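You operate a simulated robot arm through the tools that you are given. There is no shell and no other tool. Be economical: measure what you need, move in short steps, check, and stop when the job is done.

Carry out the task below with a simulated robot arm. There is one attempt and no reset: what you move stays moved.

## Task
Pull the table leaf out, lock it, stand the clear glass on it.

The check looks at the end state, three seconds after you hand in, the way a careful person would. Anything else that was tipped, shoved, dropped, spilled or broken makes it a failure.

## Robot
A 7-joint arm with a two-finger parallel gripper, fixed in place. Base frame: the origin is at the foot of the arm, x ahead of it, y to its left, z up. Readings come in m, degrees, newtons and seconds.
With the tool pointing down near the work surface it reaches from about 0.34 to 0.76 m from the base axis. Its first joint turns from -115.0 to 115.0 degrees. Payload 3.91 kg.
The tool frame sits at the grasp point between the pads (the TCP): z along the fingers, y along the line on which they close. The tips reach 0.03 m beyond it. The gripper opens to 0.11 m. The fingers are 0.02 m wide and 0.01 m thick; the gripper's body (0.048 by 0.112 m) begins 0.055 m behind the TCP.
Orientation is that of the tool frame in the base frame, as a unit quaternion [w, x, y, z]. With the fingers straight down and closing along the base's y, the tool's x points along the base's -x, its y along +y and its z along -z.

## Interface
- The arm moves only by the tool step_arm. Its argument "series" is a list of rows, each a list of 2 entries, a list of its own where there are three numbers: the shift along the tool's x, y, z in m, then the turn, a rotation vector about the tool's x, y, z in degrees. In form: [[[dx, dy, dz], [rx, ry, rz]], ...]. A call has 1 to 8 rows; each row is the pose to reach, as a shift and turn from the pose commanded when the call began, along the tool's axes at that moment. "hand" is the opening in per cent of the stroke, from 0 (shut) to 100 (fully open), set as the call begins (left out, the last holds). Each row takes 0.2 s and may step no farther than 0.05 m and 8.6 degrees from the row before; otherwise, or with a gripper value out of range, the whole call is refused. A pose out of reach is approached as far as the arm can. The call stops where the force on the tool passes 40 N (or 10 N more than at its start, if that is more) or the arm is blocked; 0.2 s more then pass. Each finger travels about 0.108 m/s and halts on what it meets, pressing with about 25 N; the grip force reading is that of the motor and also rises with nothing between the fingers. The clock runs only during rows and for 0.2 s after the last one: add rows that repeat a pose to give the fingers time. The reply holds the time, the measured pose of the TCP, the force on the tool along the base axes, the opening and the grip force, in the units named above and with some noise.
- Cameras (640 x 400 px; columns grow to the right, rows downward): "scene" is fixed at [0.4023, -0.6373, 1.2792]; the picture's right is [0.99, -0.15, 0.00], its down [-0.06, -0.36, -0.93] and it looks along [0.14, 0.92, -0.37] (base axes); focal length 360 px, centre (320, 200). "wrist" rides on the gripper at [0.072, 0.017, -0.103] in the tool frame; the picture's right is [-0.23, 0.97, 0.00], its down [-0.76, -0.18, -0.62] and it looks along [-0.61, -0.14, 0.78] (tool axes); focal length 222 px, centre (320, 200). There is no depth. A picture from a camera that has moved, and an enlarged one, comes with that camera's place and axes in the base frame and with its lens. The place of the scene camera against the robot may be out by one fixed shift of up to 0.018 m in any direction.
- grab_frame(camera): a new picture of that camera. The clock stands still meanwhile.
- slide_trunk(by): slides the trunk up (or, below 0, down) by that many m; the arm rides with it, the base frame stays. It gives what a move gives, with no picture.
- close_up(camera, box): a new picture of the part [left, top, right, bottom] of that camera's present view, enlarged. The clock stands still meanwhile.
- hand_in(): hands the job in; it is judged then, once.

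Go step by step. Nothing tells you positions but the pictures and the camera data: compare them with the known pose of the tool, close in by small moves and look again before you grip or let go. The budget is 120 turns and 68 pictures, counting those below and the enlarged ones. Unless the task says otherwise, let go and move clear before handing in, and close with one line.

The tools are called after "Request:" as name(argument=value, ...) on one line, values as JSON. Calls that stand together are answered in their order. step_arm: Moves the arm, as the interface text tells. Its arguments: {"type":"object","properties":{"series":{"type":"array","items":{"type":"array"}},"hand":{"type":"number"}},"required":["series"]} The other tools are called the same way: slide_trunk (by) slides the trunk up or down; grab_frame (camera) takes a picture; close_up (camera, box) takes an enlarged picture of a part of a camera's view; hand_in () hands the job in.

At the start:

```text
clock: 0.0
tcp_pos: [0.4277, 0.1994, 0.9613]
orientation: [-0.001, 0.001, 1.0, -0.001]
contact_force: [-0.6, -0.3, 1.2]
grip_width: 0.1101
finger_force: 0.0
trunk travel left (down, up): [-0.625, 0.365]
```

scene: 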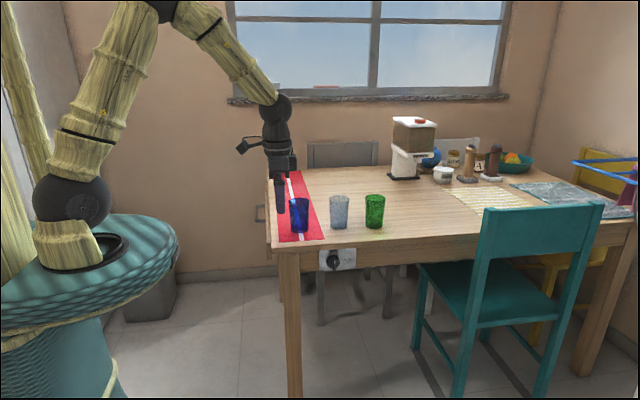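
wrist: 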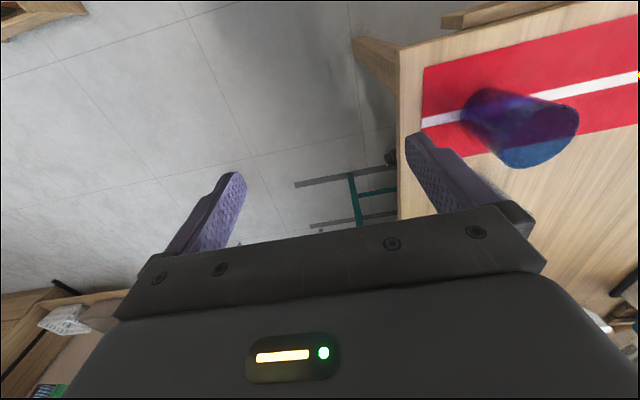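

I see the table with a red runner, three glasses (blue, clear, green), a handle at the left end and a knob plate on the front apron. I'll take enlarged views of these.

Request:
close_up(camera="scene", box=[230, 160, 410, 280])

Request:
close_up(camera="scene", box=[300, 235, 372, 280])

Request:
close_up(camera="scene", box=[236, 180, 308, 260])

```text
3.33 times, centred on (320, 220) of scene
camera zoom: at [0.4023, -0.6373, 1.2792], right [0.99, -0.15, 0.0], down [-0.06, -0.36, -0.93], along [0.14, 0.92, -0.37], focal length 1201 px, centre (320, 133)
```

zoom: 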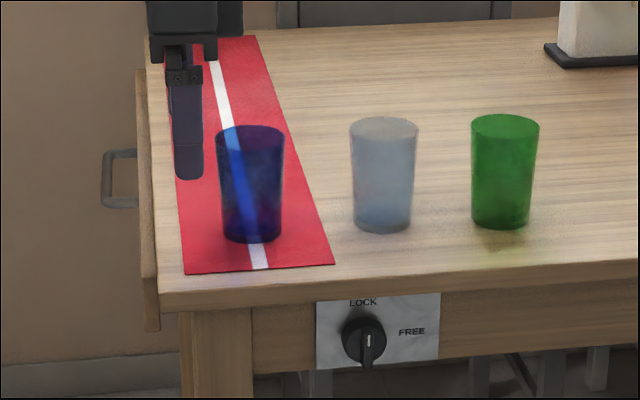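

```text
8.89 times, centred on (336, 258) of scene
camera zoom: at [0.4023, -0.6373, 1.2792], right [0.99, -0.15, 0.0], down [-0.06, -0.36, -0.93], along [0.14, 0.92, -0.37], focal length 3202 px, centre (178, -311)
```

zoom: 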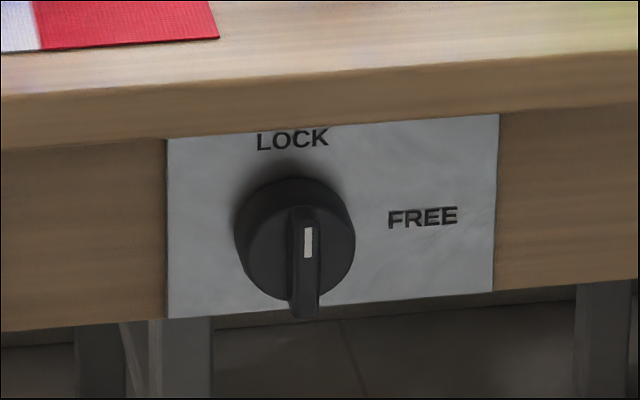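

```text
5.00 times, centred on (272, 220) of scene
camera zoom: at [0.4023, -0.6373, 1.2792], right [0.99, -0.15, 0.0], down [-0.06, -0.36, -0.93], along [0.14, 0.92, -0.37], focal length 1801 px, centre (560, 100)
```

zoom: 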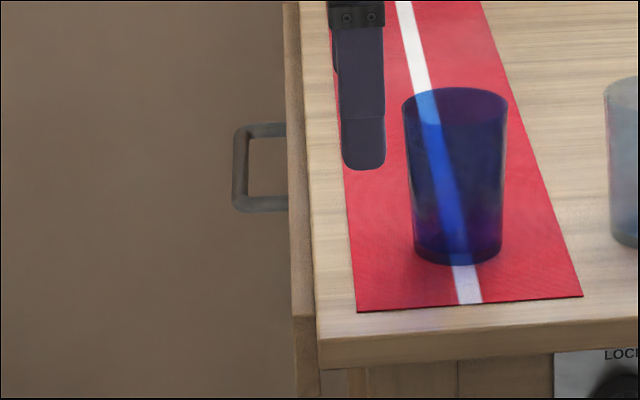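

The knob's pointer appears to be at LOCK, so it must go to FREE before the leaf can slide; I estimate it near (0.59, 0.32, 0.68), facing -y. I first turn the tool to point along +y, clear of the table.

Request:
step_arm(hand=60, series=[[[0, -0.02, 0], [-4.9, 4.9, 4.9]], [[0, -0.04, 0], [-9.8, 9.8, 9.8]], [[0, -0.06, 0], [-14.7, 14.7, 14.7]], [[0, -0.08, 0], [-19.6, 19.6, 19.6]], [[0, -0.1, 0], [-24.5, 24.5, 24.5]], [[0, -0.12, 0], [-29.4, 29.4, 29.4]], [[0, -0.14, 0], [-34.6, 34.6, 34.6]]])

```text
refused: row 7 steps farther than a row can; nothing moved
```

The last row was slightly too big a turn; I resend with even 4.9 degree components.

Request:
step_arm(hand=60, series=[[[0, -0.02, 0], [-4.9, 4.9, 4.9]], [[0, -0.04, 0], [-9.8, 9.8, 9.8]], [[0, -0.06, 0], [-14.7, 14.7, 14.7]], [[0, -0.08, 0], [-19.6, 19.6, 19.6]], [[0, -0.1, 0], [-24.5, 24.5, 24.5]], [[0, -0.12, 0], [-29.4, 29.4, 29.4]], [[0, -0.14, 0], [-34.3, 34.3, 34.3]]])

Request:
step_arm(series=[[[0, 0, 0], [-4.9, 4.9, 4.9]], [[0, 0, 0], [-9.8, 9.8, 9.8]], [[0, 0, 0], [-14.7, 14.7, 14.7]], [[0, 0, 0], [-19.6, 19.6, 19.6]], [[0, 0, 0], [-24.5, 24.5, 24.5]], [[0, 0, 0], [-29.4, 29.4, 29.4]], [[0, 0, 0], [-34.3, 34.3, 34.3]], [[0, 0, 0], [-35, 35, 35]]])

```text
clock: 1.6
tcp_pos: [0.4287, 0.0577, 0.9592]
orientation: [-0.286, 0.287, 0.868, 0.287]
contact_force: [0.6, 0.0, 0.0]
grip_width: 0.066
finger_force: 0.0
trunk travel left (down, up): [-0.625, 0.365]
```

```text
clock: 3.4
tcp_pos: [0.4276, 0.0586, 0.9596]
orientation: [-0.5, 0.501, 0.498, 0.501]
contact_force: [0.0, 0.2, 0.7]
grip_width: 0.0659
finger_force: 0.0
trunk travel left (down, up): [-0.625, 0.365]
```

The tool now points along +y with its x up and y along base +x. I lower the trunk to knob height and shift to x≈0.585, then look through the wrist camera.

Request:
slide_trunk(by=-0.27)

Request:
step_arm(series=[[[0, 0.04, 0], [0, 0, 0]], [[0, 0.08, 0], [0, 0, 0]], [[0, 0.12, 0.02], [0, 0, 0]], [[0, 0.157, 0.05], [0, 0, 0]]])

Request:
grab_frame(camera="wrist")

Request:
grab_frame(camera="scene")

```text
clock: 6.2
tcp_pos: [0.4285, 0.0581, 0.6897]
orientation: [-0.5, 0.5, 0.499, 0.501]
contact_force: [-0.5, -0.1, 0.9]
grip_width: 0.066
finger_force: 0.0
trunk travel left (down, up): [-0.355, 0.635]
```

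```text
clock: 7.2
tcp_pos: [0.5848, 0.1101, 0.6872]
orientation: [-0.5, 0.5, 0.499, 0.5]
contact_force: [-0.1, 0.2, -0.8]
grip_width: 0.0661
finger_force: 0.1
trunk travel left (down, up): [-0.355, 0.635]
```

```text
62 pictures are left
camera wrist: at [0.6021, 0.0068, 0.7607], right [0.97, 0.0, -0.23], down [-0.18, -0.62, -0.76], along [-0.14, 0.78, -0.61], focal length 222 px, centre (320, 200)
```

wrist: 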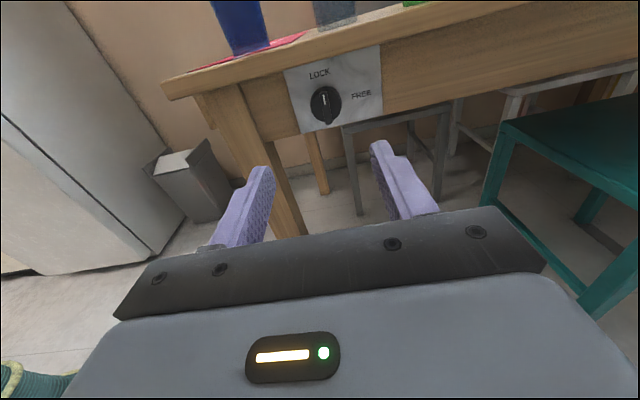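

```text
61 pictures are left
```

scene: 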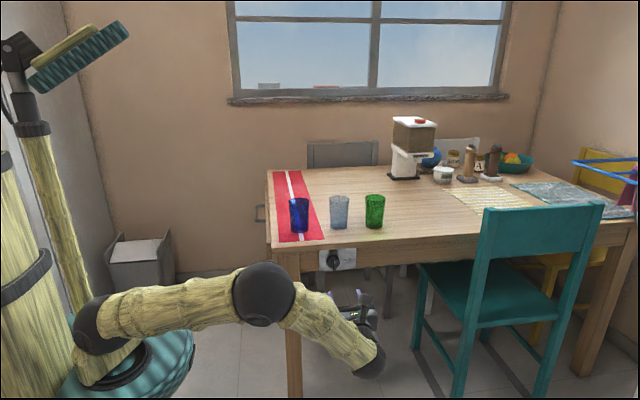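

Both views agree on the knob near (0.59, 0.34, 0.67). I zoom in to read the pointer.

Request:
close_up(camera="wrist", box=[270, 50, 398, 130])

```text
5.00 times, centred on (334, 90) of wrist
camera zoom: at [0.6021, 0.0068, 0.7607], right [0.97, 0.0, -0.23], down [-0.18, -0.62, -0.76], along [-0.14, 0.78, -0.61], focal length 1111 px, centre (250, 750)
```

zoom: 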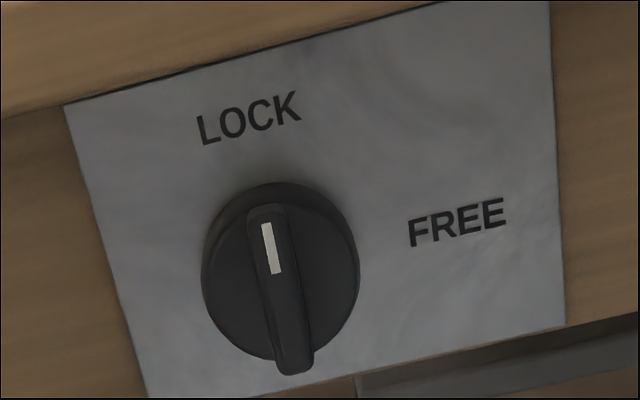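

The pointer is at LOCK with a bar-shaped grip roughly 12 mm wide. I align with it at (0.590, z 0.666), stop short with the tips near y≈0.29 and look.

Request:
step_arm(hand=45, series=[[[-0.0215, 0.005, 0.04], [0, 0, 0]], [[-0.0215, 0.005, 0.08], [0, 0, 0]], [[-0.0215, 0.005, 0.12], [0, 0, 0]], [[-0.0215, 0.005, 0.15], [0, 0, 0]]])

Request:
grab_frame(camera="wrist")

Request:
close_up(camera="scene", box=[280, 220, 400, 300])

```text
clock: 8.2
tcp_pos: [0.5924, 0.2568, 0.6698]
orientation: [-0.5, 0.5, 0.499, 0.5]
contact_force: [-0.6, 0.5, 0.9]
grip_width: 0.0495
finger_force: 0.1
trunk travel left (down, up): [-0.355, 0.635]
```

```text
59 pictures are left
camera wrist: at [0.6085, 0.1538, 0.7419], right [0.97, 0.0, -0.23], down [-0.18, -0.62, -0.76], along [-0.14, 0.78, -0.61], focal length 222 px, centre (320, 200)
```

wrist: 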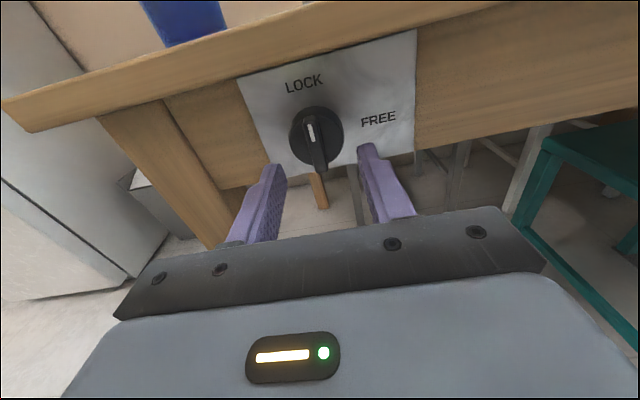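

```text
5.00 times, centred on (340, 260) of scene
camera zoom: at [0.4023, -0.6373, 1.2792], right [0.99, -0.15, 0.0], down [-0.06, -0.36, -0.93], along [0.14, 0.92, -0.37], focal length 1801 px, centre (220, -100)
```

zoom: 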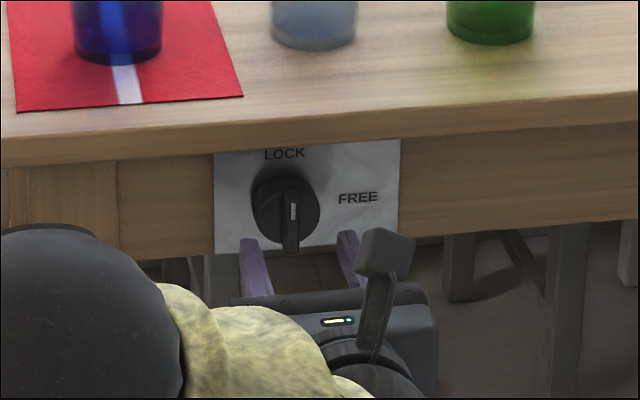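

The bar's centre is about (0.590, 0.315, 0.670), in line with the fingers. I move forward in small steps with the fingers open.

Request:
step_arm(series=[[[0, -0.002, 0.015], [0, 0, 0]], [[0, -0.002, 0.03], [0, 0, 0]], [[0, -0.002, 0.038], [0, 0, 0]]])

Request:
close_up(camera="wrist", box=[200, 60, 440, 210])

Request:
close_up(camera="scene", box=[296, 235, 376, 285])

```text
clock: 8.9
tcp_pos: [0.5892, 0.293, 0.6681]
orientation: [-0.499, 0.501, 0.498, 0.501]
contact_force: [-3.6, -26.0, 4.5]
grip_width: 0.0512
finger_force: 1.3
trunk travel left (down, up): [-0.355, 0.635]
```

```text
2.67 times, centred on (320, 135) of wrist
camera zoom: at [0.6057, 0.1894, 0.7421], right [0.97, 0.0, -0.23], down [-0.18, -0.62, -0.76], along [-0.14, 0.78, -0.61], focal length 592 px, centre (320, 373)
```

zoom: 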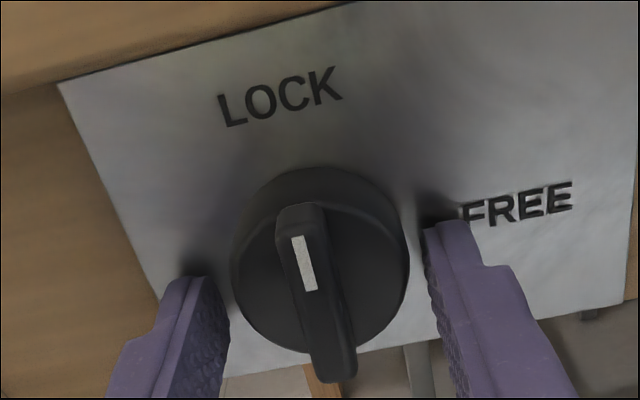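

```text
8.00 times, centred on (336, 260) of scene
camera zoom: at [0.4023, -0.6373, 1.2792], right [0.99, -0.15, 0.0], down [-0.06, -0.36, -0.93], along [0.14, 0.92, -0.37], focal length 2882 px, centre (192, -280)
```

zoom: 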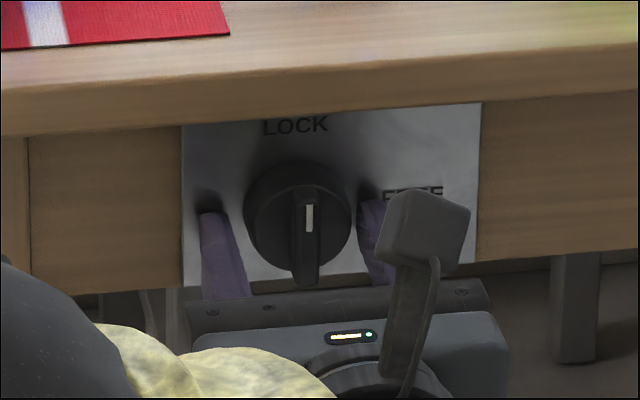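

The fingertips straddled the disc and reached the plate (y≈0.323), so the bar is further out than I thought. I back off about 23 mm, raise 11 mm to the knob centre, and look again.

Request:
step_arm(series=[[[0, 0, -0.013], [0, 0, 0]], [[0, 0, -0.024], [0, 0, 0]], [[0.011, 0.002, -0.024], [0, 0, 0]]])

Request:
close_up(camera="wrist", box=[200, 60, 440, 210])

Request:
close_up(camera="scene", box=[296, 235, 376, 285])

```text
clock: 9.8
tcp_pos: [0.5891, 0.2716, 0.6791]
orientation: [0.501, -0.5, -0.499, -0.5]
contact_force: [0.2, -0.3, 0.0]
grip_width: 0.0491
finger_force: 0.2
trunk travel left (down, up): [-0.355, 0.635]
```

```text
2.67 times, centred on (320, 135) of wrist
camera zoom: at [0.6065, 0.1692, 0.7515], right [0.97, 0.0, -0.23], down [-0.18, -0.62, -0.76], along [-0.14, 0.78, -0.61], focal length 592 px, centre (320, 373)
```

zoom: 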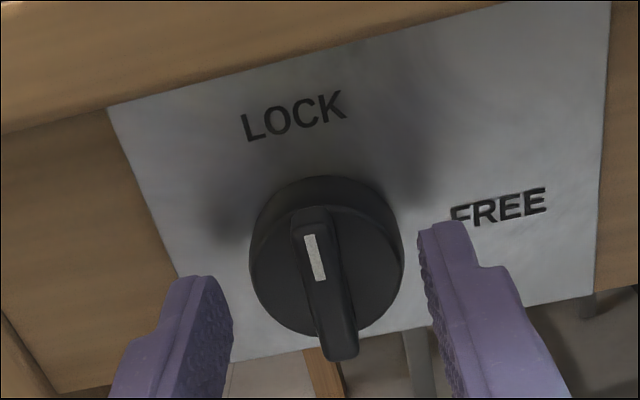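

```text
8.00 times, centred on (336, 260) of scene
camera zoom: at [0.4023, -0.6373, 1.2792], right [0.99, -0.15, 0.0], down [-0.06, -0.36, -0.93], along [0.14, 0.92, -0.37], focal length 2882 px, centre (192, -280)
```

zoom: 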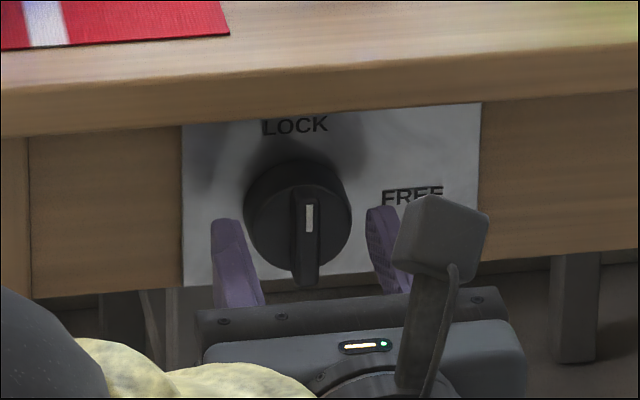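

The fingers now flank the bar at nearly the right height. I raise 2 mm and close on the bar.

Request:
step_arm(hand=0, series=[[[0.002, 0.001, 0.001], [0, 0, 0]], [[0.002, 0.001, 0.001], [0, 0, 0]], [[0.002, 0.001, 0.001], [0, 0, 0]]])

Request:
close_up(camera="wrist", box=[200, 60, 440, 210])

```text
clock: 10.6
tcp_pos: [0.5901, 0.2733, 0.6807]
orientation: [-0.499, 0.501, 0.499, 0.501]
contact_force: [2.5, -2.1, -0.6]
grip_width: 0.0099
finger_force: 45.0
trunk travel left (down, up): [-0.355, 0.635]
```

```text
2.67 times, centred on (320, 135) of wrist
camera zoom: at [0.6075, 0.1702, 0.7531], right [0.97, 0.0, -0.23], down [-0.18, -0.62, -0.76], along [-0.14, 0.78, -0.61], focal length 592 px, centre (320, 373)
```

zoom: 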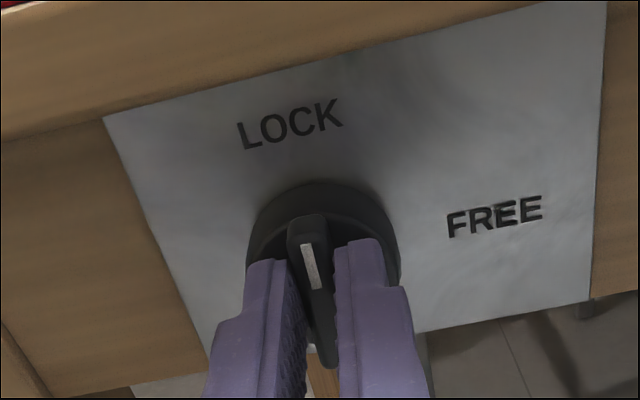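

I have the bar (9.9 mm). Turning from up to the right is a positive turn about tool z; I turn in steps.

Request:
step_arm(series=[[[0, 0, 0], [0, 0, 6]], [[0, 0, 0], [0, 0, 12]], [[0, 0, 0], [0, 0, 18]], [[0, 0, 0], [0, 0, 24]], [[0, 0, 0], [0, 0, 30]], [[0, 0, 0], [0, 0, 36]], [[0, 0, 0], [0, 0, 42]], [[0, 0, 0], [0, 0, 45]]])

Request:
close_up(camera="scene", box=[296, 235, 376, 285])

```text
clock: 12.3
tcp_pos: [0.5935, 0.2726, 0.6797]
orientation: [-0.653, 0.655, 0.267, 0.27]
contact_force: [30.1, 12.7, -5.0]
grip_width: 0.0102
finger_force: 44.9
trunk travel left (down, up): [-0.355, 0.635]
```

```text
8.00 times, centred on (336, 260) of scene
camera zoom: at [0.4023, -0.6373, 1.2792], right [0.99, -0.15, 0.0], down [-0.06, -0.36, -0.93], along [0.14, 0.92, -0.37], focal length 2882 px, centre (192, -280)
```

zoom: 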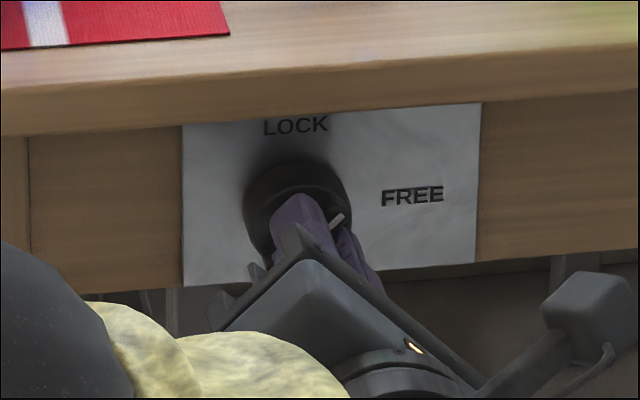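

The knob turned halfway with the grip, with some side load because I hold it slightly above its axis. I continue while following the arc toward +x and down.

Request:
step_arm(series=[[[0.001, 0.003, 0], [0, 0, 4]], [[0.001, 0.004, 0], [0, 0, 10]], [[0.001, 0.005, 0], [0, 0, 16]], [[0.001, 0.006, 0], [0, 0, 22]], [[0, 0.0065, 0], [0, 0, 28]], [[0, 0.007, 0], [0, 0, 34]], [[0, 0.0075, 0], [0, 0, 40]], [[0, 0.008, 0], [0, 0, 45]]])

Request:
close_up(camera="scene", box=[296, 235, 376, 285])

Request:
grab_frame(camera="wrist")

```text
clock: 14.2
tcp_pos: [0.5938, 0.2744, 0.6761]
orientation: [0.708, -0.706, 0.0, 0.001]
contact_force: [-6.4, -1.5, 9.0]
grip_width: 0.0099
finger_force: 44.7
trunk travel left (down, up): [-0.355, 0.635]
```

```text
8.00 times, centred on (336, 260) of scene
camera zoom: at [0.4023, -0.6373, 1.2792], right [0.99, -0.15, 0.0], down [-0.06, -0.36, -0.93], along [0.14, 0.92, -0.37], focal length 2882 px, centre (192, -280)
```

zoom: 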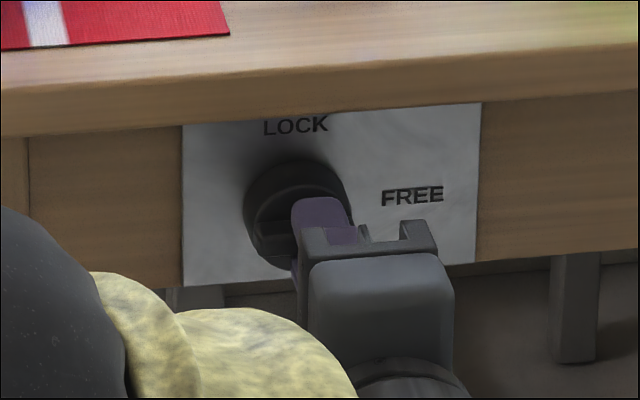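

```text
50 pictures are left
camera wrist: at [0.6673, 0.1704, 0.6593], right [-0.23, 0.0, -0.97], down [-0.76, -0.62, 0.18], along [-0.61, 0.78, 0.14], focal length 222 px, centre (320, 200)
```

wrist: 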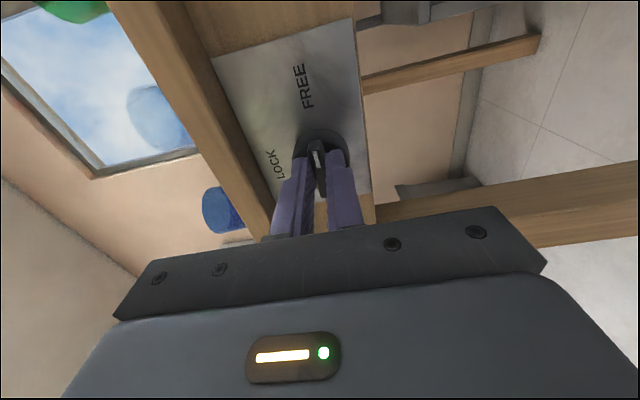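

The knob is at FREE. I release it, withdraw along -y and raise the trunk.

Request:
step_arm(hand=32, series=[[[0, 0, 0], [0, 0, 0]], [[0, 0, 0], [0, 0, 0]], [[0, 0, -0.02], [0, 0, 0]], [[0, 0, -0.06], [0, 0, 0]], [[0, 0, -0.1], [0, 0, 0]], [[-0.04, 0, -0.13], [0, 0, 0]], [[-0.08, 0, -0.16], [0, 0, 0]], [[-0.12, 0, -0.18], [0, 0, 0]]])

Request:
slide_trunk(by=0.29)

Request:
close_up(camera="scene", box=[230, 160, 410, 280])

```text
clock: 15.9
tcp_pos: [0.4786, 0.0931, 0.6767]
orientation: [0.708, -0.706, 0.001, -0.001]
contact_force: [0.4, 0.4, 0.0]
grip_width: 0.0356
finger_force: 0.0
trunk travel left (down, up): [-0.355, 0.635]
```

```text
clock: 18.9
tcp_pos: [0.4779, 0.094, 0.966]
orientation: [0.708, -0.707, 0.002, -0.001]
contact_force: [0.0, 0.4, 0.4]
grip_width: 0.0354
finger_force: 0.0
trunk travel left (down, up): [-0.645, 0.345]
```

```text
3.33 times, centred on (320, 220) of scene
camera zoom: at [0.4023, -0.6373, 1.2792], right [0.99, -0.15, 0.0], down [-0.06, -0.36, -0.93], along [0.14, 0.92, -0.37], focal length 1201 px, centre (320, 133)
```

zoom: 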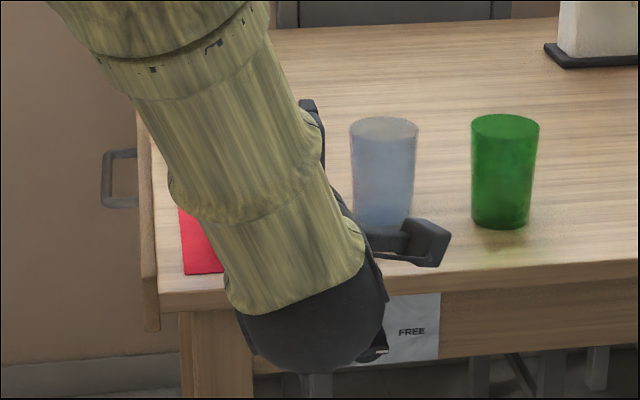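

I now turn the tool to point down, closing along base x, for the handle.

Request:
step_arm(series=[[[0, 0, 0], [-4.9, 4.9, 4.9]], [[0, 0, 0], [-9.8, 9.8, 9.8]], [[0, 0, 0], [-14.7, 14.7, 14.7]], [[0, 0, 0], [-19.6, 19.6, 19.6]], [[0, 0, 0], [-24.5, 24.5, 24.5]], [[0, 0, 0], [-29.4, 29.4, 29.4]], [[0, 0, 0], [-34.3, 34.3, 34.3]]])

Request:
step_arm(series=[[[0, 0, 0], [-4.9, 4.9, 4.9]], [[0, 0, 0], [-9.8, 9.8, 9.8]], [[0, 0, 0], [-14.7, 14.7, 14.7]], [[0, 0, 0], [-19.6, 19.6, 19.6]], [[0, 0, 0], [-24.5, 24.5, 24.5]], [[0, 0, 0], [-29.4, 29.4, 29.4]], [[0, 0, 0], [-34.3, 34.3, 34.3]], [[0, 0, 0], [-35, 35, 35]]])

```text
clock: 20.5
tcp_pos: [0.4783, 0.095, 0.9673]
orientation: [-0.411, 0.816, -0.406, 0.0]
contact_force: [0.8, 0.2, 0.1]
grip_width: 0.0354
finger_force: 0.2
trunk travel left (down, up): [-0.645, 0.345]
```

```text
clock: 22.3
tcp_pos: [0.4761, 0.0939, 0.968]
orientation: [0.0, -0.705, 0.709, -0.001]
contact_force: [-0.8, -1.3, 0.3]
grip_width: 0.0351
finger_force: 0.1
out of reach, approached as far as the arm can: row 3
trunk travel left (down, up): [-0.645, 0.345]
```

The tool now points down with x toward -y. I travel to about (0.33, 0.52) at the same height, over the table end, and look.

Request:
step_arm(series=[[[-0.04, 0.02, 0], [0, 0, 0]], [[-0.08, 0.04, 0], [0, 0, 0]], [[-0.12, 0.06, 0], [0, 0, 0]], [[-0.16, 0.08, 0], [0, 0, 0]], [[-0.2, 0.1, 0], [0, 0, 0]], [[-0.24, 0.12, 0], [0, 0, 0]], [[-0.28, 0.135, 0], [0, 0, 0]], [[-0.32, 0.146, 0], [0, 0, 0]]])

Request:
step_arm(series=[[[-0.04, 0, 0.0], [0, 0, 0]], [[-0.08, 0, 0.03], [0, 0, 0]], [[-0.11, 0, 0.06], [0, 0, 0]]])

Request:
grab_frame(camera="wrist")

Request:
close_up(camera="scene", box=[230, 160, 410, 280])

```text
clock: 24.1
tcp_pos: [0.3348, 0.4143, 0.9665]
orientation: [-0.001, -0.706, 0.708, 0.0]
contact_force: [-0.7, 0.2, 0.1]
grip_width: 0.0351
finger_force: 0.1
trunk travel left (down, up): [-0.645, 0.345]
```

```text
clock: 24.9
tcp_pos: [0.3328, 0.5254, 0.9041]
orientation: [-0.001, -0.707, 0.707, -0.001]
contact_force: [0.4, -0.4, 0.1]
grip_width: 0.0354
finger_force: 0.2
trunk travel left (down, up): [-0.645, 0.345]
```

```text
48 pictures are left
camera wrist: at [0.3156, 0.4535, 1.0085], right [-0.97, 0.23, 0.0], down [0.18, 0.76, 0.62], along [0.14, 0.61, -0.78], focal length 222 px, centre (320, 200)
```

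wrist: 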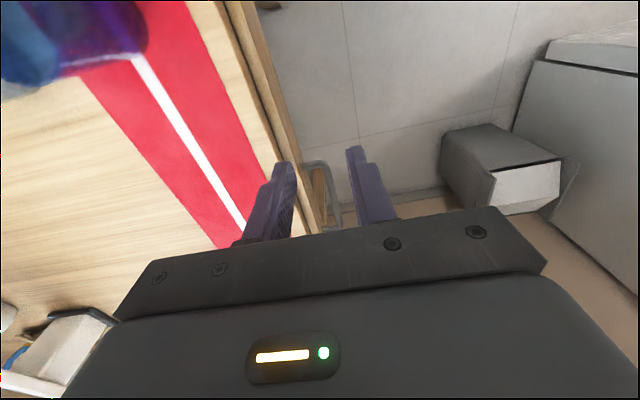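

```text
3.33 times, centred on (320, 220) of scene
camera zoom: at [0.4023, -0.6373, 1.2792], right [0.99, -0.15, 0.0], down [-0.06, -0.36, -0.93], along [0.14, 0.92, -0.37], focal length 1201 px, centre (320, 133)
```

zoom: 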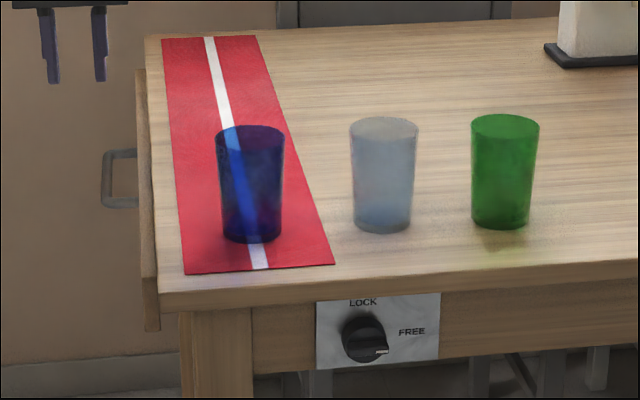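

The handle is a horizontal bar along y from about 0.626 to 0.774, at x≈0.348, z≈0.70. I move above its near part with the opening set to about 29 mm and check.

Request:
step_arm(hand=27, series=[[[-0.04, -0.004, 0], [0, 0, 0]], [[-0.08, -0.008, 0.02], [0, 0, 0]], [[-0.115, -0.013, 0.05], [0, 0, 0]], [[-0.127, -0.013, 0.09], [0, 0, 0]]])

Request:
grab_frame(camera="wrist")

Request:
close_up(camera="scene", box=[230, 160, 326, 220])

```text
clock: 25.9
tcp_pos: [0.3412, 0.6423, 0.8266]
orientation: [-0.001, -0.707, 0.707, 0.001]
contact_force: [0.6, 0.0, -0.1]
grip_width: 0.0296
finger_force: 0.0
out of reach, approached as far as the arm can: row 4
trunk travel left (down, up): [-0.645, 0.345]
```

```text
46 pictures are left
camera wrist: at [0.3254, 0.5698, 0.9312], right [-0.97, 0.23, 0.0], down [0.18, 0.76, 0.62], along [0.14, 0.61, -0.78], focal length 222 px, centre (320, 200)
```

wrist: 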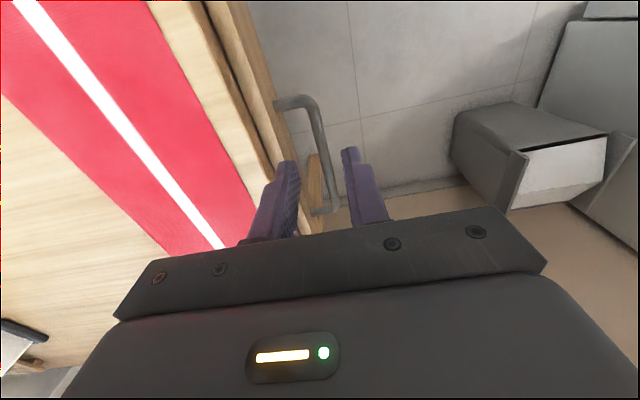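

```text
6.67 times, centred on (278, 190) of scene
camera zoom: at [0.4023, -0.6373, 1.2792], right [0.99, -0.15, 0.0], down [-0.06, -0.36, -0.93], along [0.14, 0.92, -0.37], focal length 2402 px, centre (600, 267)
```

zoom: 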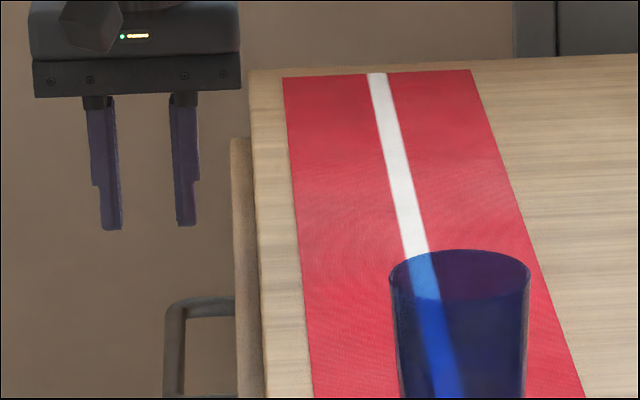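

The arm is near its reach here, so I use the trunk to come down: tips will stop about 2 cm above the bar, then I correct sideways.

Request:
slide_trunk(by=-0.07)

Request:
step_arm(series=[[[-0.003, -0.004, 0], [0, 0, 0]], [[-0.003, -0.004, 0], [0, 0, 0]]])

Request:
close_up(camera="wrist", box=[200, 60, 440, 210])

Request:
close_up(camera="scene", box=[230, 180, 310, 230])

```text
clock: 26.9
tcp_pos: [0.3421, 0.6416, 0.7571]
orientation: [0.0, -0.706, 0.708, 0.0]
contact_force: [-0.7, -1.2, 0.0]
grip_width: 0.0299
finger_force: 0.0
trunk travel left (down, up): [-0.575, 0.415]
```

```text
clock: 27.6
tcp_pos: [0.3454, 0.6407, 0.7579]
orientation: [0.001, -0.707, 0.707, 0.001]
contact_force: [-0.3, 0.2, 0.1]
grip_width: 0.0297
finger_force: 0.1
out of reach, approached as far as the arm can: row 1, 2
trunk travel left (down, up): [-0.575, 0.415]
```

```text
2.67 times, centred on (320, 135) of wrist
camera zoom: at [0.3291, 0.5693, 0.8616], right [-0.97, 0.23, 0.0], down [0.18, 0.76, 0.62], along [0.14, 0.61, -0.78], focal length 592 px, centre (320, 373)
```

zoom: 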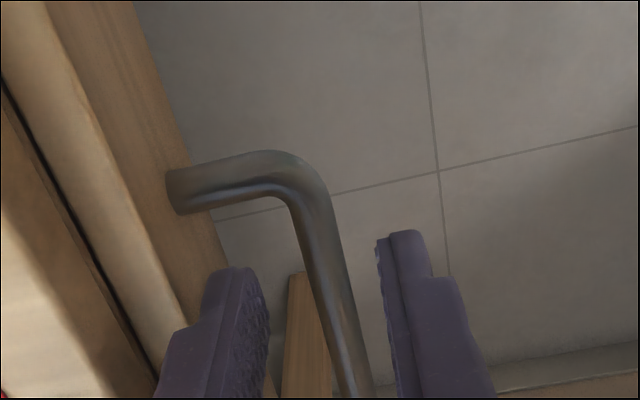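

```text
8.00 times, centred on (270, 205) of scene
camera zoom: at [0.4023, -0.6373, 1.2792], right [0.99, -0.15, 0.0], down [-0.06, -0.36, -0.93], along [0.14, 0.92, -0.37], focal length 2882 px, centre (720, 160)
```

zoom: 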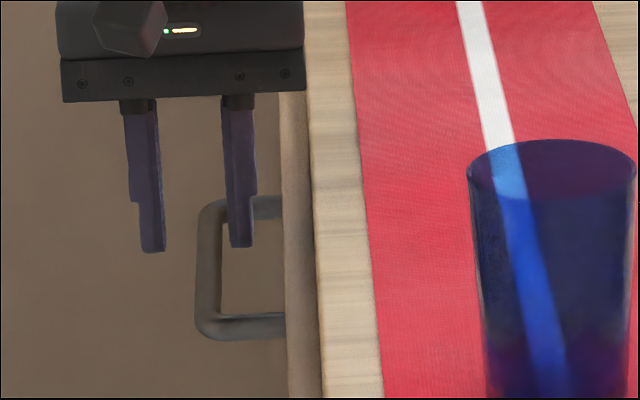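

The bar lies between the fingers and the inner finger has about a centimetre to the leaf. I lower the trunk 4.2 cm and close.

Request:
slide_trunk(by=-0.042)

Request:
step_arm(hand=0, series=[[[0, 0, 0], [0, 0, 0]], [[0, 0, 0], [0, 0, 0]]])

Request:
close_up(camera="scene", box=[230, 180, 310, 230])

```text
clock: 28.4
tcp_pos: [0.345, 0.6393, 0.7153]
orientation: [0.001, -0.707, 0.707, 0.0]
contact_force: [0.5, 0.3, 0.0]
grip_width: 0.0298
finger_force: 0.2
trunk travel left (down, up): [-0.533, 0.457]
```

```text
clock: 29.0
tcp_pos: [0.3457, 0.6426, 0.714]
orientation: [0.0, -0.706, 0.708, 0.001]
contact_force: [4.8, 1.9, 0.7]
grip_width: 0.0126
finger_force: 44.6
trunk travel left (down, up): [-0.533, 0.457]
```

```text
8.00 times, centred on (270, 205) of scene
camera zoom: at [0.4023, -0.6373, 1.2792], right [0.99, -0.15, 0.0], down [-0.06, -0.36, -0.93], along [0.14, 0.92, -0.37], focal length 2882 px, centre (720, 160)
```

zoom: 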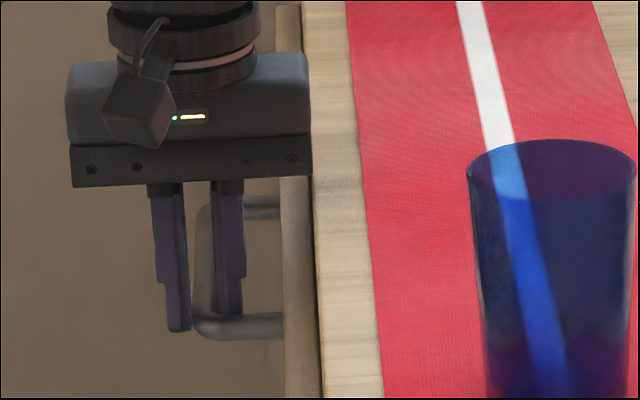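

The bar is held (12.6 mm). I pull along -x in gentle steps.

Request:
step_arm(series=[[[0.007, 0.015, 0], [0, 0, 0]], [[0.01, 0.03, 0], [0, 0, 0]], [[0.01, 0.045, 0], [0, 0, 0]], [[0.01, 0.06, 0], [0, 0, 0]]])

Request:
close_up(camera="scene", box=[200, 150, 392, 270])

```text
clock: 29.5
tcp_pos: [0.3262, 0.6413, 0.7145]
orientation: [-0.004, 0.708, -0.706, -0.006]
contact_force: [-1.0, 12.5, -12.0]
grip_width: 0.0131
finger_force: 45.3
trunk travel left (down, up): [-0.533, 0.457]
stopped in row 2: the force on the tool passed its limit (the readings are from after the stop); the commanded pose is now the measured one
```

```text
3.33 times, centred on (296, 210) of scene
camera zoom: at [0.4023, -0.6373, 1.2792], right [0.99, -0.15, 0.0], down [-0.06, -0.36, -0.93], along [0.14, 0.92, -0.37], focal length 1201 px, centre (400, 167)
```

zoom: 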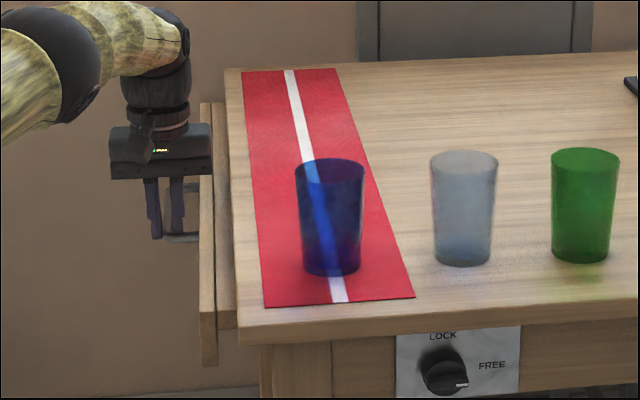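

The leaf slides: it came about 2 cm. The pull force tripped the limit, so I pull slower.

Request:
step_arm(series=[[[0, 0.006, 0], [0, 0, 0]], [[0, 0.012, 0], [0, 0, 0]], [[0, 0.018, 0], [0, 0, 0]], [[0, 0.024, 0], [0, 0, 0]], [[0, 0.03, 0], [0, 0, 0]], [[0, 0.036, 0], [0, 0, 0]], [[0, 0.042, 0], [0, 0, 0]], [[0, 0.048, 0], [0, 0, 0]]])

```text
clock: 31.3
tcp_pos: [0.2799, 0.6413, 0.7159]
orientation: [0.002, -0.707, 0.707, 0.005]
contact_force: [3.1, 15.9, -23.9]
grip_width: 0.0128
finger_force: 45.1
trunk travel left (down, up): [-0.533, 0.457]
```

It slides well (z and y side loads are from my line being slightly off); I correct a few millimetres and continue.

Request:
step_arm(series=[[[-0.003, 0.004, 0.003], [0, 0, 0]], [[-0.003, 0.012, 0.004], [0, 0, 0]], [[-0.003, 0.02, 0.004], [0, 0, 0]], [[-0.003, 0.028, 0.004], [0, 0, 0]], [[-0.003, 0.036, 0.004], [0, 0, 0]], [[-0.003, 0.044, 0.004], [0, 0, 0]], [[-0.003, 0.052, 0.004], [0, 0, 0]], [[-0.003, 0.06, 0.004], [0, 0, 0]]])

Request:
grab_frame(camera="scene")

```text
clock: 33.1
tcp_pos: [0.2288, 0.6409, 0.7163]
orientation: [-0.002, 0.71, -0.705, -0.006]
contact_force: [5.0, -16.3, 12.0]
grip_width: 0.0125
finger_force: 44.8
out of reach, approached as far as the arm can: row 8
trunk travel left (down, up): [-0.533, 0.457]
```

```text
40 pictures are left
```

scene: 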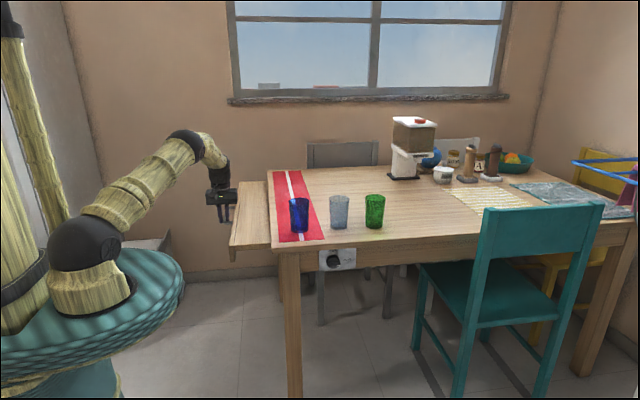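

The leaf is out about 12 cm. I continue slowly to see whether the arm can keep following.

Request:
step_arm(series=[[[0.002, 0.006, -0.002], [0, 0, 0]], [[0.002, 0.014, -0.002], [0, 0, 0]], [[0.002, 0.022, -0.002], [0, 0, 0]], [[0.002, 0.03, -0.002], [0, 0, 0]], [[0.002, 0.038, -0.002], [0, 0, 0]], [[0.002, 0.046, -0.002], [0, 0, 0]]])

```text
clock: 34.5
tcp_pos: [0.2275, 0.6415, 0.7152]
orientation: [-0.002, 0.71, -0.705, -0.007]
contact_force: [4.2, -21.1, 12.4]
grip_width: 0.0128
finger_force: 45.1
out of reach, approached as far as the arm can: row 1, 2, 3, 4, 5, 6
trunk travel left (down, up): [-0.533, 0.457]
```

The arm is at some wrist limit with this heading. I'll loosen the grip and pull by hooking with the inner finger while letting the tool yaw toward the arm's natural heading.

Request:
step_arm(hand=26, series=[[[0, 0, 0], [0, 0, 0]], [[0, 0, 0], [0, 0, 0]], [[0, 0, 0], [0, 0, -5]], [[0, 0, 0], [0, 0, -10]], [[0, 0, 0], [0, 0, -15]]])

Request:
step_arm(series=[[[0.003, 0.01, 0], [0, 0, 0]], [[0.005, 0.02, 0], [0, 0, 0]], [[0.008, 0.03, 0], [0, 0, 0]]])

```text
clock: 35.7
tcp_pos: [0.2281, 0.6413, 0.7123]
orientation: [-0.005, 0.794, -0.608, -0.005]
contact_force: [0.2, 0.2, 0.5]
grip_width: 0.0288
finger_force: 0.0
trunk travel left (down, up): [-0.533, 0.457]
```

```text
clock: 36.4
tcp_pos: [0.2026, 0.6368, 0.7143]
orientation: [-0.013, 0.794, -0.607, -0.011]
contact_force: [3.4, 15.6, -8.4]
grip_width: 0.0318
finger_force: 3.3
trunk travel left (down, up): [-0.533, 0.457]
stopped in row 3: the force on the tool passed its limit (the readings are from after the stop); the commanded pose is now the measured one
```

Hooking works; the leaf follows. I correct the direction for the yawed tool and keep pulling slowly.

Request:
step_arm(series=[[[-0.007, 0.003, 0], [0, 0, 0]], [[-0.0095, 0.01, 0], [0, 0, 0]], [[-0.011, 0.017, 0], [0, 0, 0]], [[-0.013, 0.024, 0], [0, 0, 0]], [[-0.015, 0.031, 0], [0, 0, 0]], [[-0.017, 0.038, 0], [0, 0, 0]], [[-0.019, 0.045, 0], [0, 0, 0]], [[-0.021, 0.052, 0], [0, 0, 0]]])

Request:
grab_frame(camera="scene")

```text
clock: 38.2
tcp_pos: [0.1456, 0.641, 0.7163]
orientation: [-0.012, 0.794, -0.608, -0.011]
contact_force: [3.2, 0.3, -1.7]
grip_width: 0.0302
finger_force: 1.3
trunk travel left (down, up): [-0.533, 0.457]
```

```text
39 pictures are left
```

scene: 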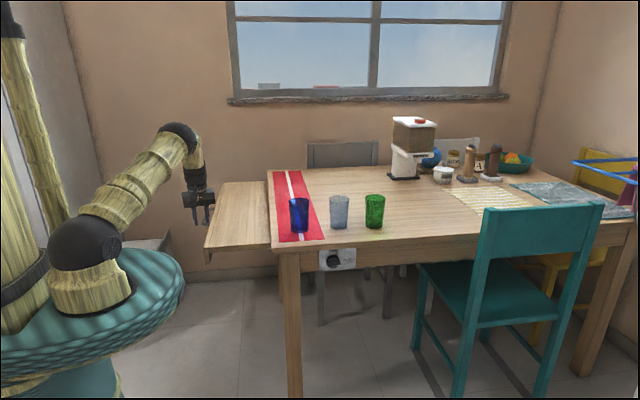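

The leaf is out about 20 cm. I continue until it meets its stop.

Request:
step_arm(series=[[[-0.0018, 0.0065, 0], [0, 0, 0]], [[-0.0036, 0.013, 0], [0, 0, 0]], [[-0.0054, 0.0195, 0], [0, 0, 0]], [[-0.0072, 0.026, 0], [0, 0, 0]], [[-0.009, 0.0325, 0], [0, 0, 0]], [[-0.0108, 0.039, 0], [0, 0, 0]], [[-0.0126, 0.0455, 0], [0, 0, 0]]])

```text
clock: 39.8
tcp_pos: [0.0995, 0.6408, 0.717]
orientation: [-0.009, 0.793, -0.609, -0.009]
contact_force: [3.1, -1.4, -0.8]
grip_width: 0.0302
finger_force: 1.3
trunk travel left (down, up): [-0.533, 0.457]
```

Still sliding freely (only about 3 N). I go on.

Request:
step_arm(series=[[[-0.0018, 0.0065, 0], [0, 0, 0]], [[-0.0036, 0.013, 0], [0, 0, 0]], [[-0.0054, 0.0195, 0], [0, 0, 0]], [[-0.0072, 0.026, 0], [0, 0, 0]], [[-0.009, 0.0325, 0], [0, 0, 0]], [[-0.0108, 0.039, 0], [0, 0, 0]]])

Request:
grab_frame(camera="scene")

```text
clock: 41.2
tcp_pos: [0.071, 0.6452, 0.7173]
orientation: [-0.009, 0.796, -0.605, -0.01]
contact_force: [5.2, -2.0, 0.1]
grip_width: 0.0301
finger_force: 1.9
out of reach, approached as far as the arm can: row 5, 6
trunk travel left (down, up): [-0.533, 0.457]
```

```text
38 pictures are left
```

scene: 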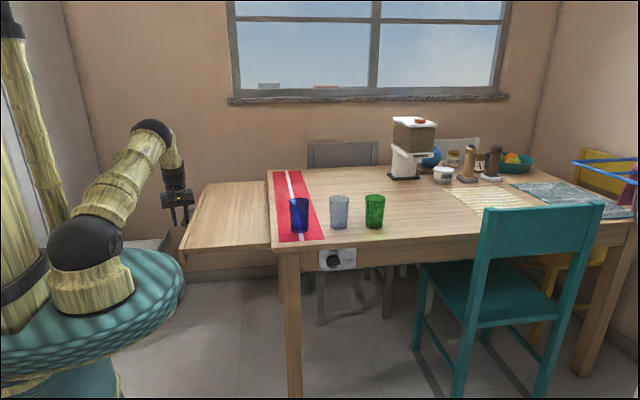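

The wrist limit again; I open slightly, yaw another 14 degrees and continue.

Request:
step_arm(hand=36, series=[[[0, 0, 0], [0, 0, 0]], [[0, 0, 0], [0, 0, -5]], [[0, 0, 0], [0, 0, -10]], [[0, 0, 0], [0, 0, -14]]])

Request:
step_arm(series=[[[-0.003, 0.0055, 0], [0, 0, 0]], [[-0.006, 0.011, 0], [0, 0, 0]], [[-0.009, 0.0165, 0], [0, 0, 0]], [[-0.012, 0.022, 0], [0, 0, 0]], [[-0.015, 0.0275, 0], [0, 0, 0]]])

```text
clock: 42.2
tcp_pos: [0.0696, 0.6463, 0.716]
orientation: [-0.012, 0.862, -0.507, -0.009]
contact_force: [0.1, -0.4, 0.7]
grip_width: 0.0396
finger_force: 0.0
trunk travel left (down, up): [-0.533, 0.457]
```

```text
clock: 43.4
tcp_pos: [0.0406, 0.6474, 0.7159]
orientation: [-0.013, 0.862, -0.507, -0.009]
contact_force: [6.9, -1.7, 1.9]
grip_width: 0.0419
finger_force: 2.3
trunk travel left (down, up): [-0.533, 0.457]
```

The load is rising slightly; I continue in small steps to find the stop.

Request:
step_arm(series=[[[-0.003, 0.0055, 0], [0, 0, 0]], [[-0.006, 0.011, 0], [0, 0, 0]], [[-0.009, 0.0165, 0], [0, 0, 0]], [[-0.012, 0.022, 0], [0, 0, 0]], [[-0.015, 0.0275, 0], [0, 0, 0]]])

Request:
grab_frame(camera="scene")

Request:
close_up(camera="wrist", box=[120, 0, 440, 200])

```text
clock: 44.1
tcp_pos: [0.0372, 0.6458, 0.7156]
orientation: [-0.014, 0.86, -0.511, 0.0]
contact_force: [21.8, 0.2, 3.8]
grip_width: 0.049
finger_force: 9.3
trunk travel left (down, up): [-0.533, 0.457]
stopped in row 3: the force on the tool passed its limit (the readings are from after the stop); the commanded pose is now the measured one
```

```text
37 pictures are left
```

scene: 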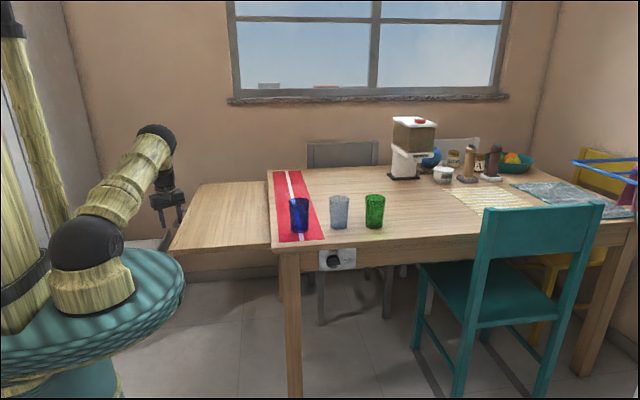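

```text
2.00 times, centred on (280, 100) of wrist
camera zoom: at [0.0552, 0.5719, 0.8176], right [-0.96, -0.27, -0.02], down [-0.22, 0.74, 0.64], along [-0.15, 0.62, -0.77], focal length 444 px, centre (400, 400)
```

zoom: 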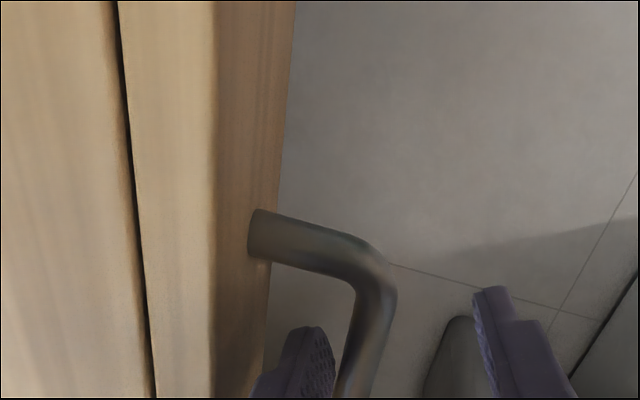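

The force rose sharply: the leaf has reached its stop, about 30 cm out. I ease off and lift clear with the trunk.

Request:
step_arm(series=[[[0.003, -0.006, 0], [0, 0, 0]], [[0.003, -0.006, 0], [0, 0, 0]]])

Request:
slide_trunk(by=0.24)

Request:
close_up(camera="scene", box=[130, 150, 370, 300])

```text
clock: 44.8
tcp_pos: [0.0366, 0.6472, 0.7169]
orientation: [-0.014, 0.861, -0.509, -0.003]
contact_force: [12.5, 4.3, 5.5]
grip_width: 0.0462
finger_force: 6.6
trunk travel left (down, up): [-0.533, 0.457]
```

```text
clock: 47.2
tcp_pos: [0.0385, 0.6458, 0.9537]
orientation: [-0.013, 0.86, -0.51, -0.002]
contact_force: [0.1, 0.2, 0.4]
grip_width: 0.0395
finger_force: 0.0
trunk travel left (down, up): [-0.773, 0.217]
```

```text
2.67 times, centred on (250, 225) of scene
camera zoom: at [0.4023, -0.6373, 1.2792], right [0.99, -0.15, 0.0], down [-0.06, -0.36, -0.93], along [0.14, 0.92, -0.37], focal length 961 px, centre (507, 133)
```

zoom: 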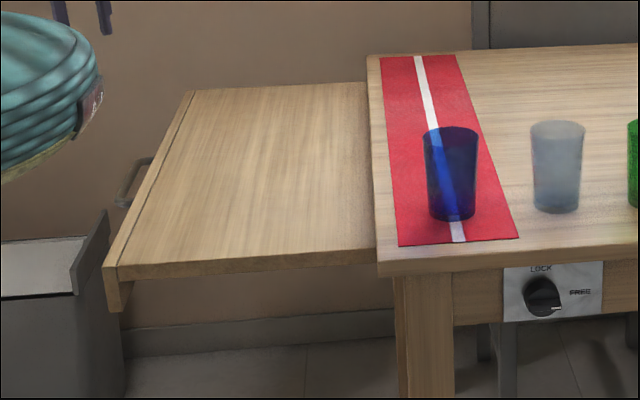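

The leaf is out, its top slightly below the tabletop. Next I go back to the knob: first an arc back to (0.48, 0.09) at height, undoing the yaw.

Request:
step_arm(series=[[[0.0463, -0.0079, 0], [0, 0, 0]], [[0.0926, -0.0158, 0], [0, 0, 0]], [[0.1389, -0.0237, 0], [0, 0, 0]], [[0.1852, -0.0316, 0], [0, 0, 0]], [[0.2315, -0.0395, 0], [0, 0, 0]], [[0.2778, -0.0474, 0], [0, 0, 0]], [[0.3241, -0.0553, 0], [0, 0, 0]], [[0.3704, -0.063, 0], [0, 0, 0]]])

Request:
step_arm(series=[[[0.0405, -0.0069, 0], [0, 0, 3.6]], [[0.081, -0.0138, 0], [0, 0, 7.2]], [[0.1215, -0.0207, 0], [0, 0, 10.9]], [[0.162, -0.0276, 0], [0, 0, 14.6]], [[0.2025, -0.0345, 0], [0, 0, 18.2]], [[0.243, -0.0414, 0], [0, 0, 21.8]], [[0.2835, -0.0483, 0], [0, 0, 25.4]], [[0.324, -0.055, 0], [0, 0, 29]]])

```text
clock: 49.0
tcp_pos: [0.2733, 0.3511, 0.9488]
orientation: [-0.014, 0.861, -0.509, -0.002]
contact_force: [0.7, 0.3, -0.3]
grip_width: 0.0396
finger_force: 0.0
trunk travel left (down, up): [-0.773, 0.217]
```

```text
clock: 50.9
tcp_pos: [0.4735, 0.0936, 0.9453]
orientation: [0.013, -0.706, 0.708, 0.005]
contact_force: [-0.2, 0.4, -0.8]
grip_width: 0.0393
finger_force: 0.0
trunk travel left (down, up): [-0.773, 0.217]
```

Now the reverse turn back to the horizontal knob pose.

Request:
step_arm(series=[[[0, 0, 0], [4.9, -4.9, -4.9]], [[0, 0, 0], [9.8, -9.8, -9.8]], [[0, 0, 0], [14.7, -14.7, -14.7]], [[0, 0, 0], [19.6, -19.6, -19.6]], [[0, 0, 0], [24.5, -24.5, -24.5]], [[0, 0, 0], [29.4, -29.4, -29.4]], [[0, 0, 0], [34.3, -34.3, -34.3]]])

Request:
step_arm(series=[[[0, 0, 0], [4.9, -4.9, -4.9]], [[0, 0, 0], [9.8, -9.8, -9.8]], [[0, 0, 0], [14.7, -14.7, -14.7]], [[0, 0, 0], [19.6, -19.6, -19.6]], [[0, 0, 0], [24.5, -24.5, -24.5]], [[0, 0, 0], [29.4, -29.4, -29.4]], [[0, 0, 0], [34.3, -34.3, -34.3]], [[0, 0, 0], [35, -35, -35]]])

Request:
slide_trunk(by=-0.27)

```text
clock: 52.5
tcp_pos: [0.4755, 0.094, 0.945]
orientation: [-0.417, 0.811, -0.411, 0.0]
contact_force: [-0.2, 0.2, 0.3]
grip_width: 0.0398
finger_force: 0.1
trunk travel left (down, up): [-0.773, 0.217]
```

```text
clock: 54.2
tcp_pos: [0.4752, 0.0954, 0.9459]
orientation: [0.716, -0.698, -0.003, -0.005]
contact_force: [0.0, 0.7, 0.5]
grip_width: 0.0396
finger_force: 0.0
trunk travel left (down, up): [-0.773, 0.217]
```

```text
clock: 57.0
tcp_pos: [0.4754, 0.0952, 0.6754]
orientation: [0.716, -0.699, -0.003, -0.005]
contact_force: [0.0, -0.8, -0.2]
grip_width: 0.0397
finger_force: 0.1
trunk travel left (down, up): [-0.503, 0.487]
```

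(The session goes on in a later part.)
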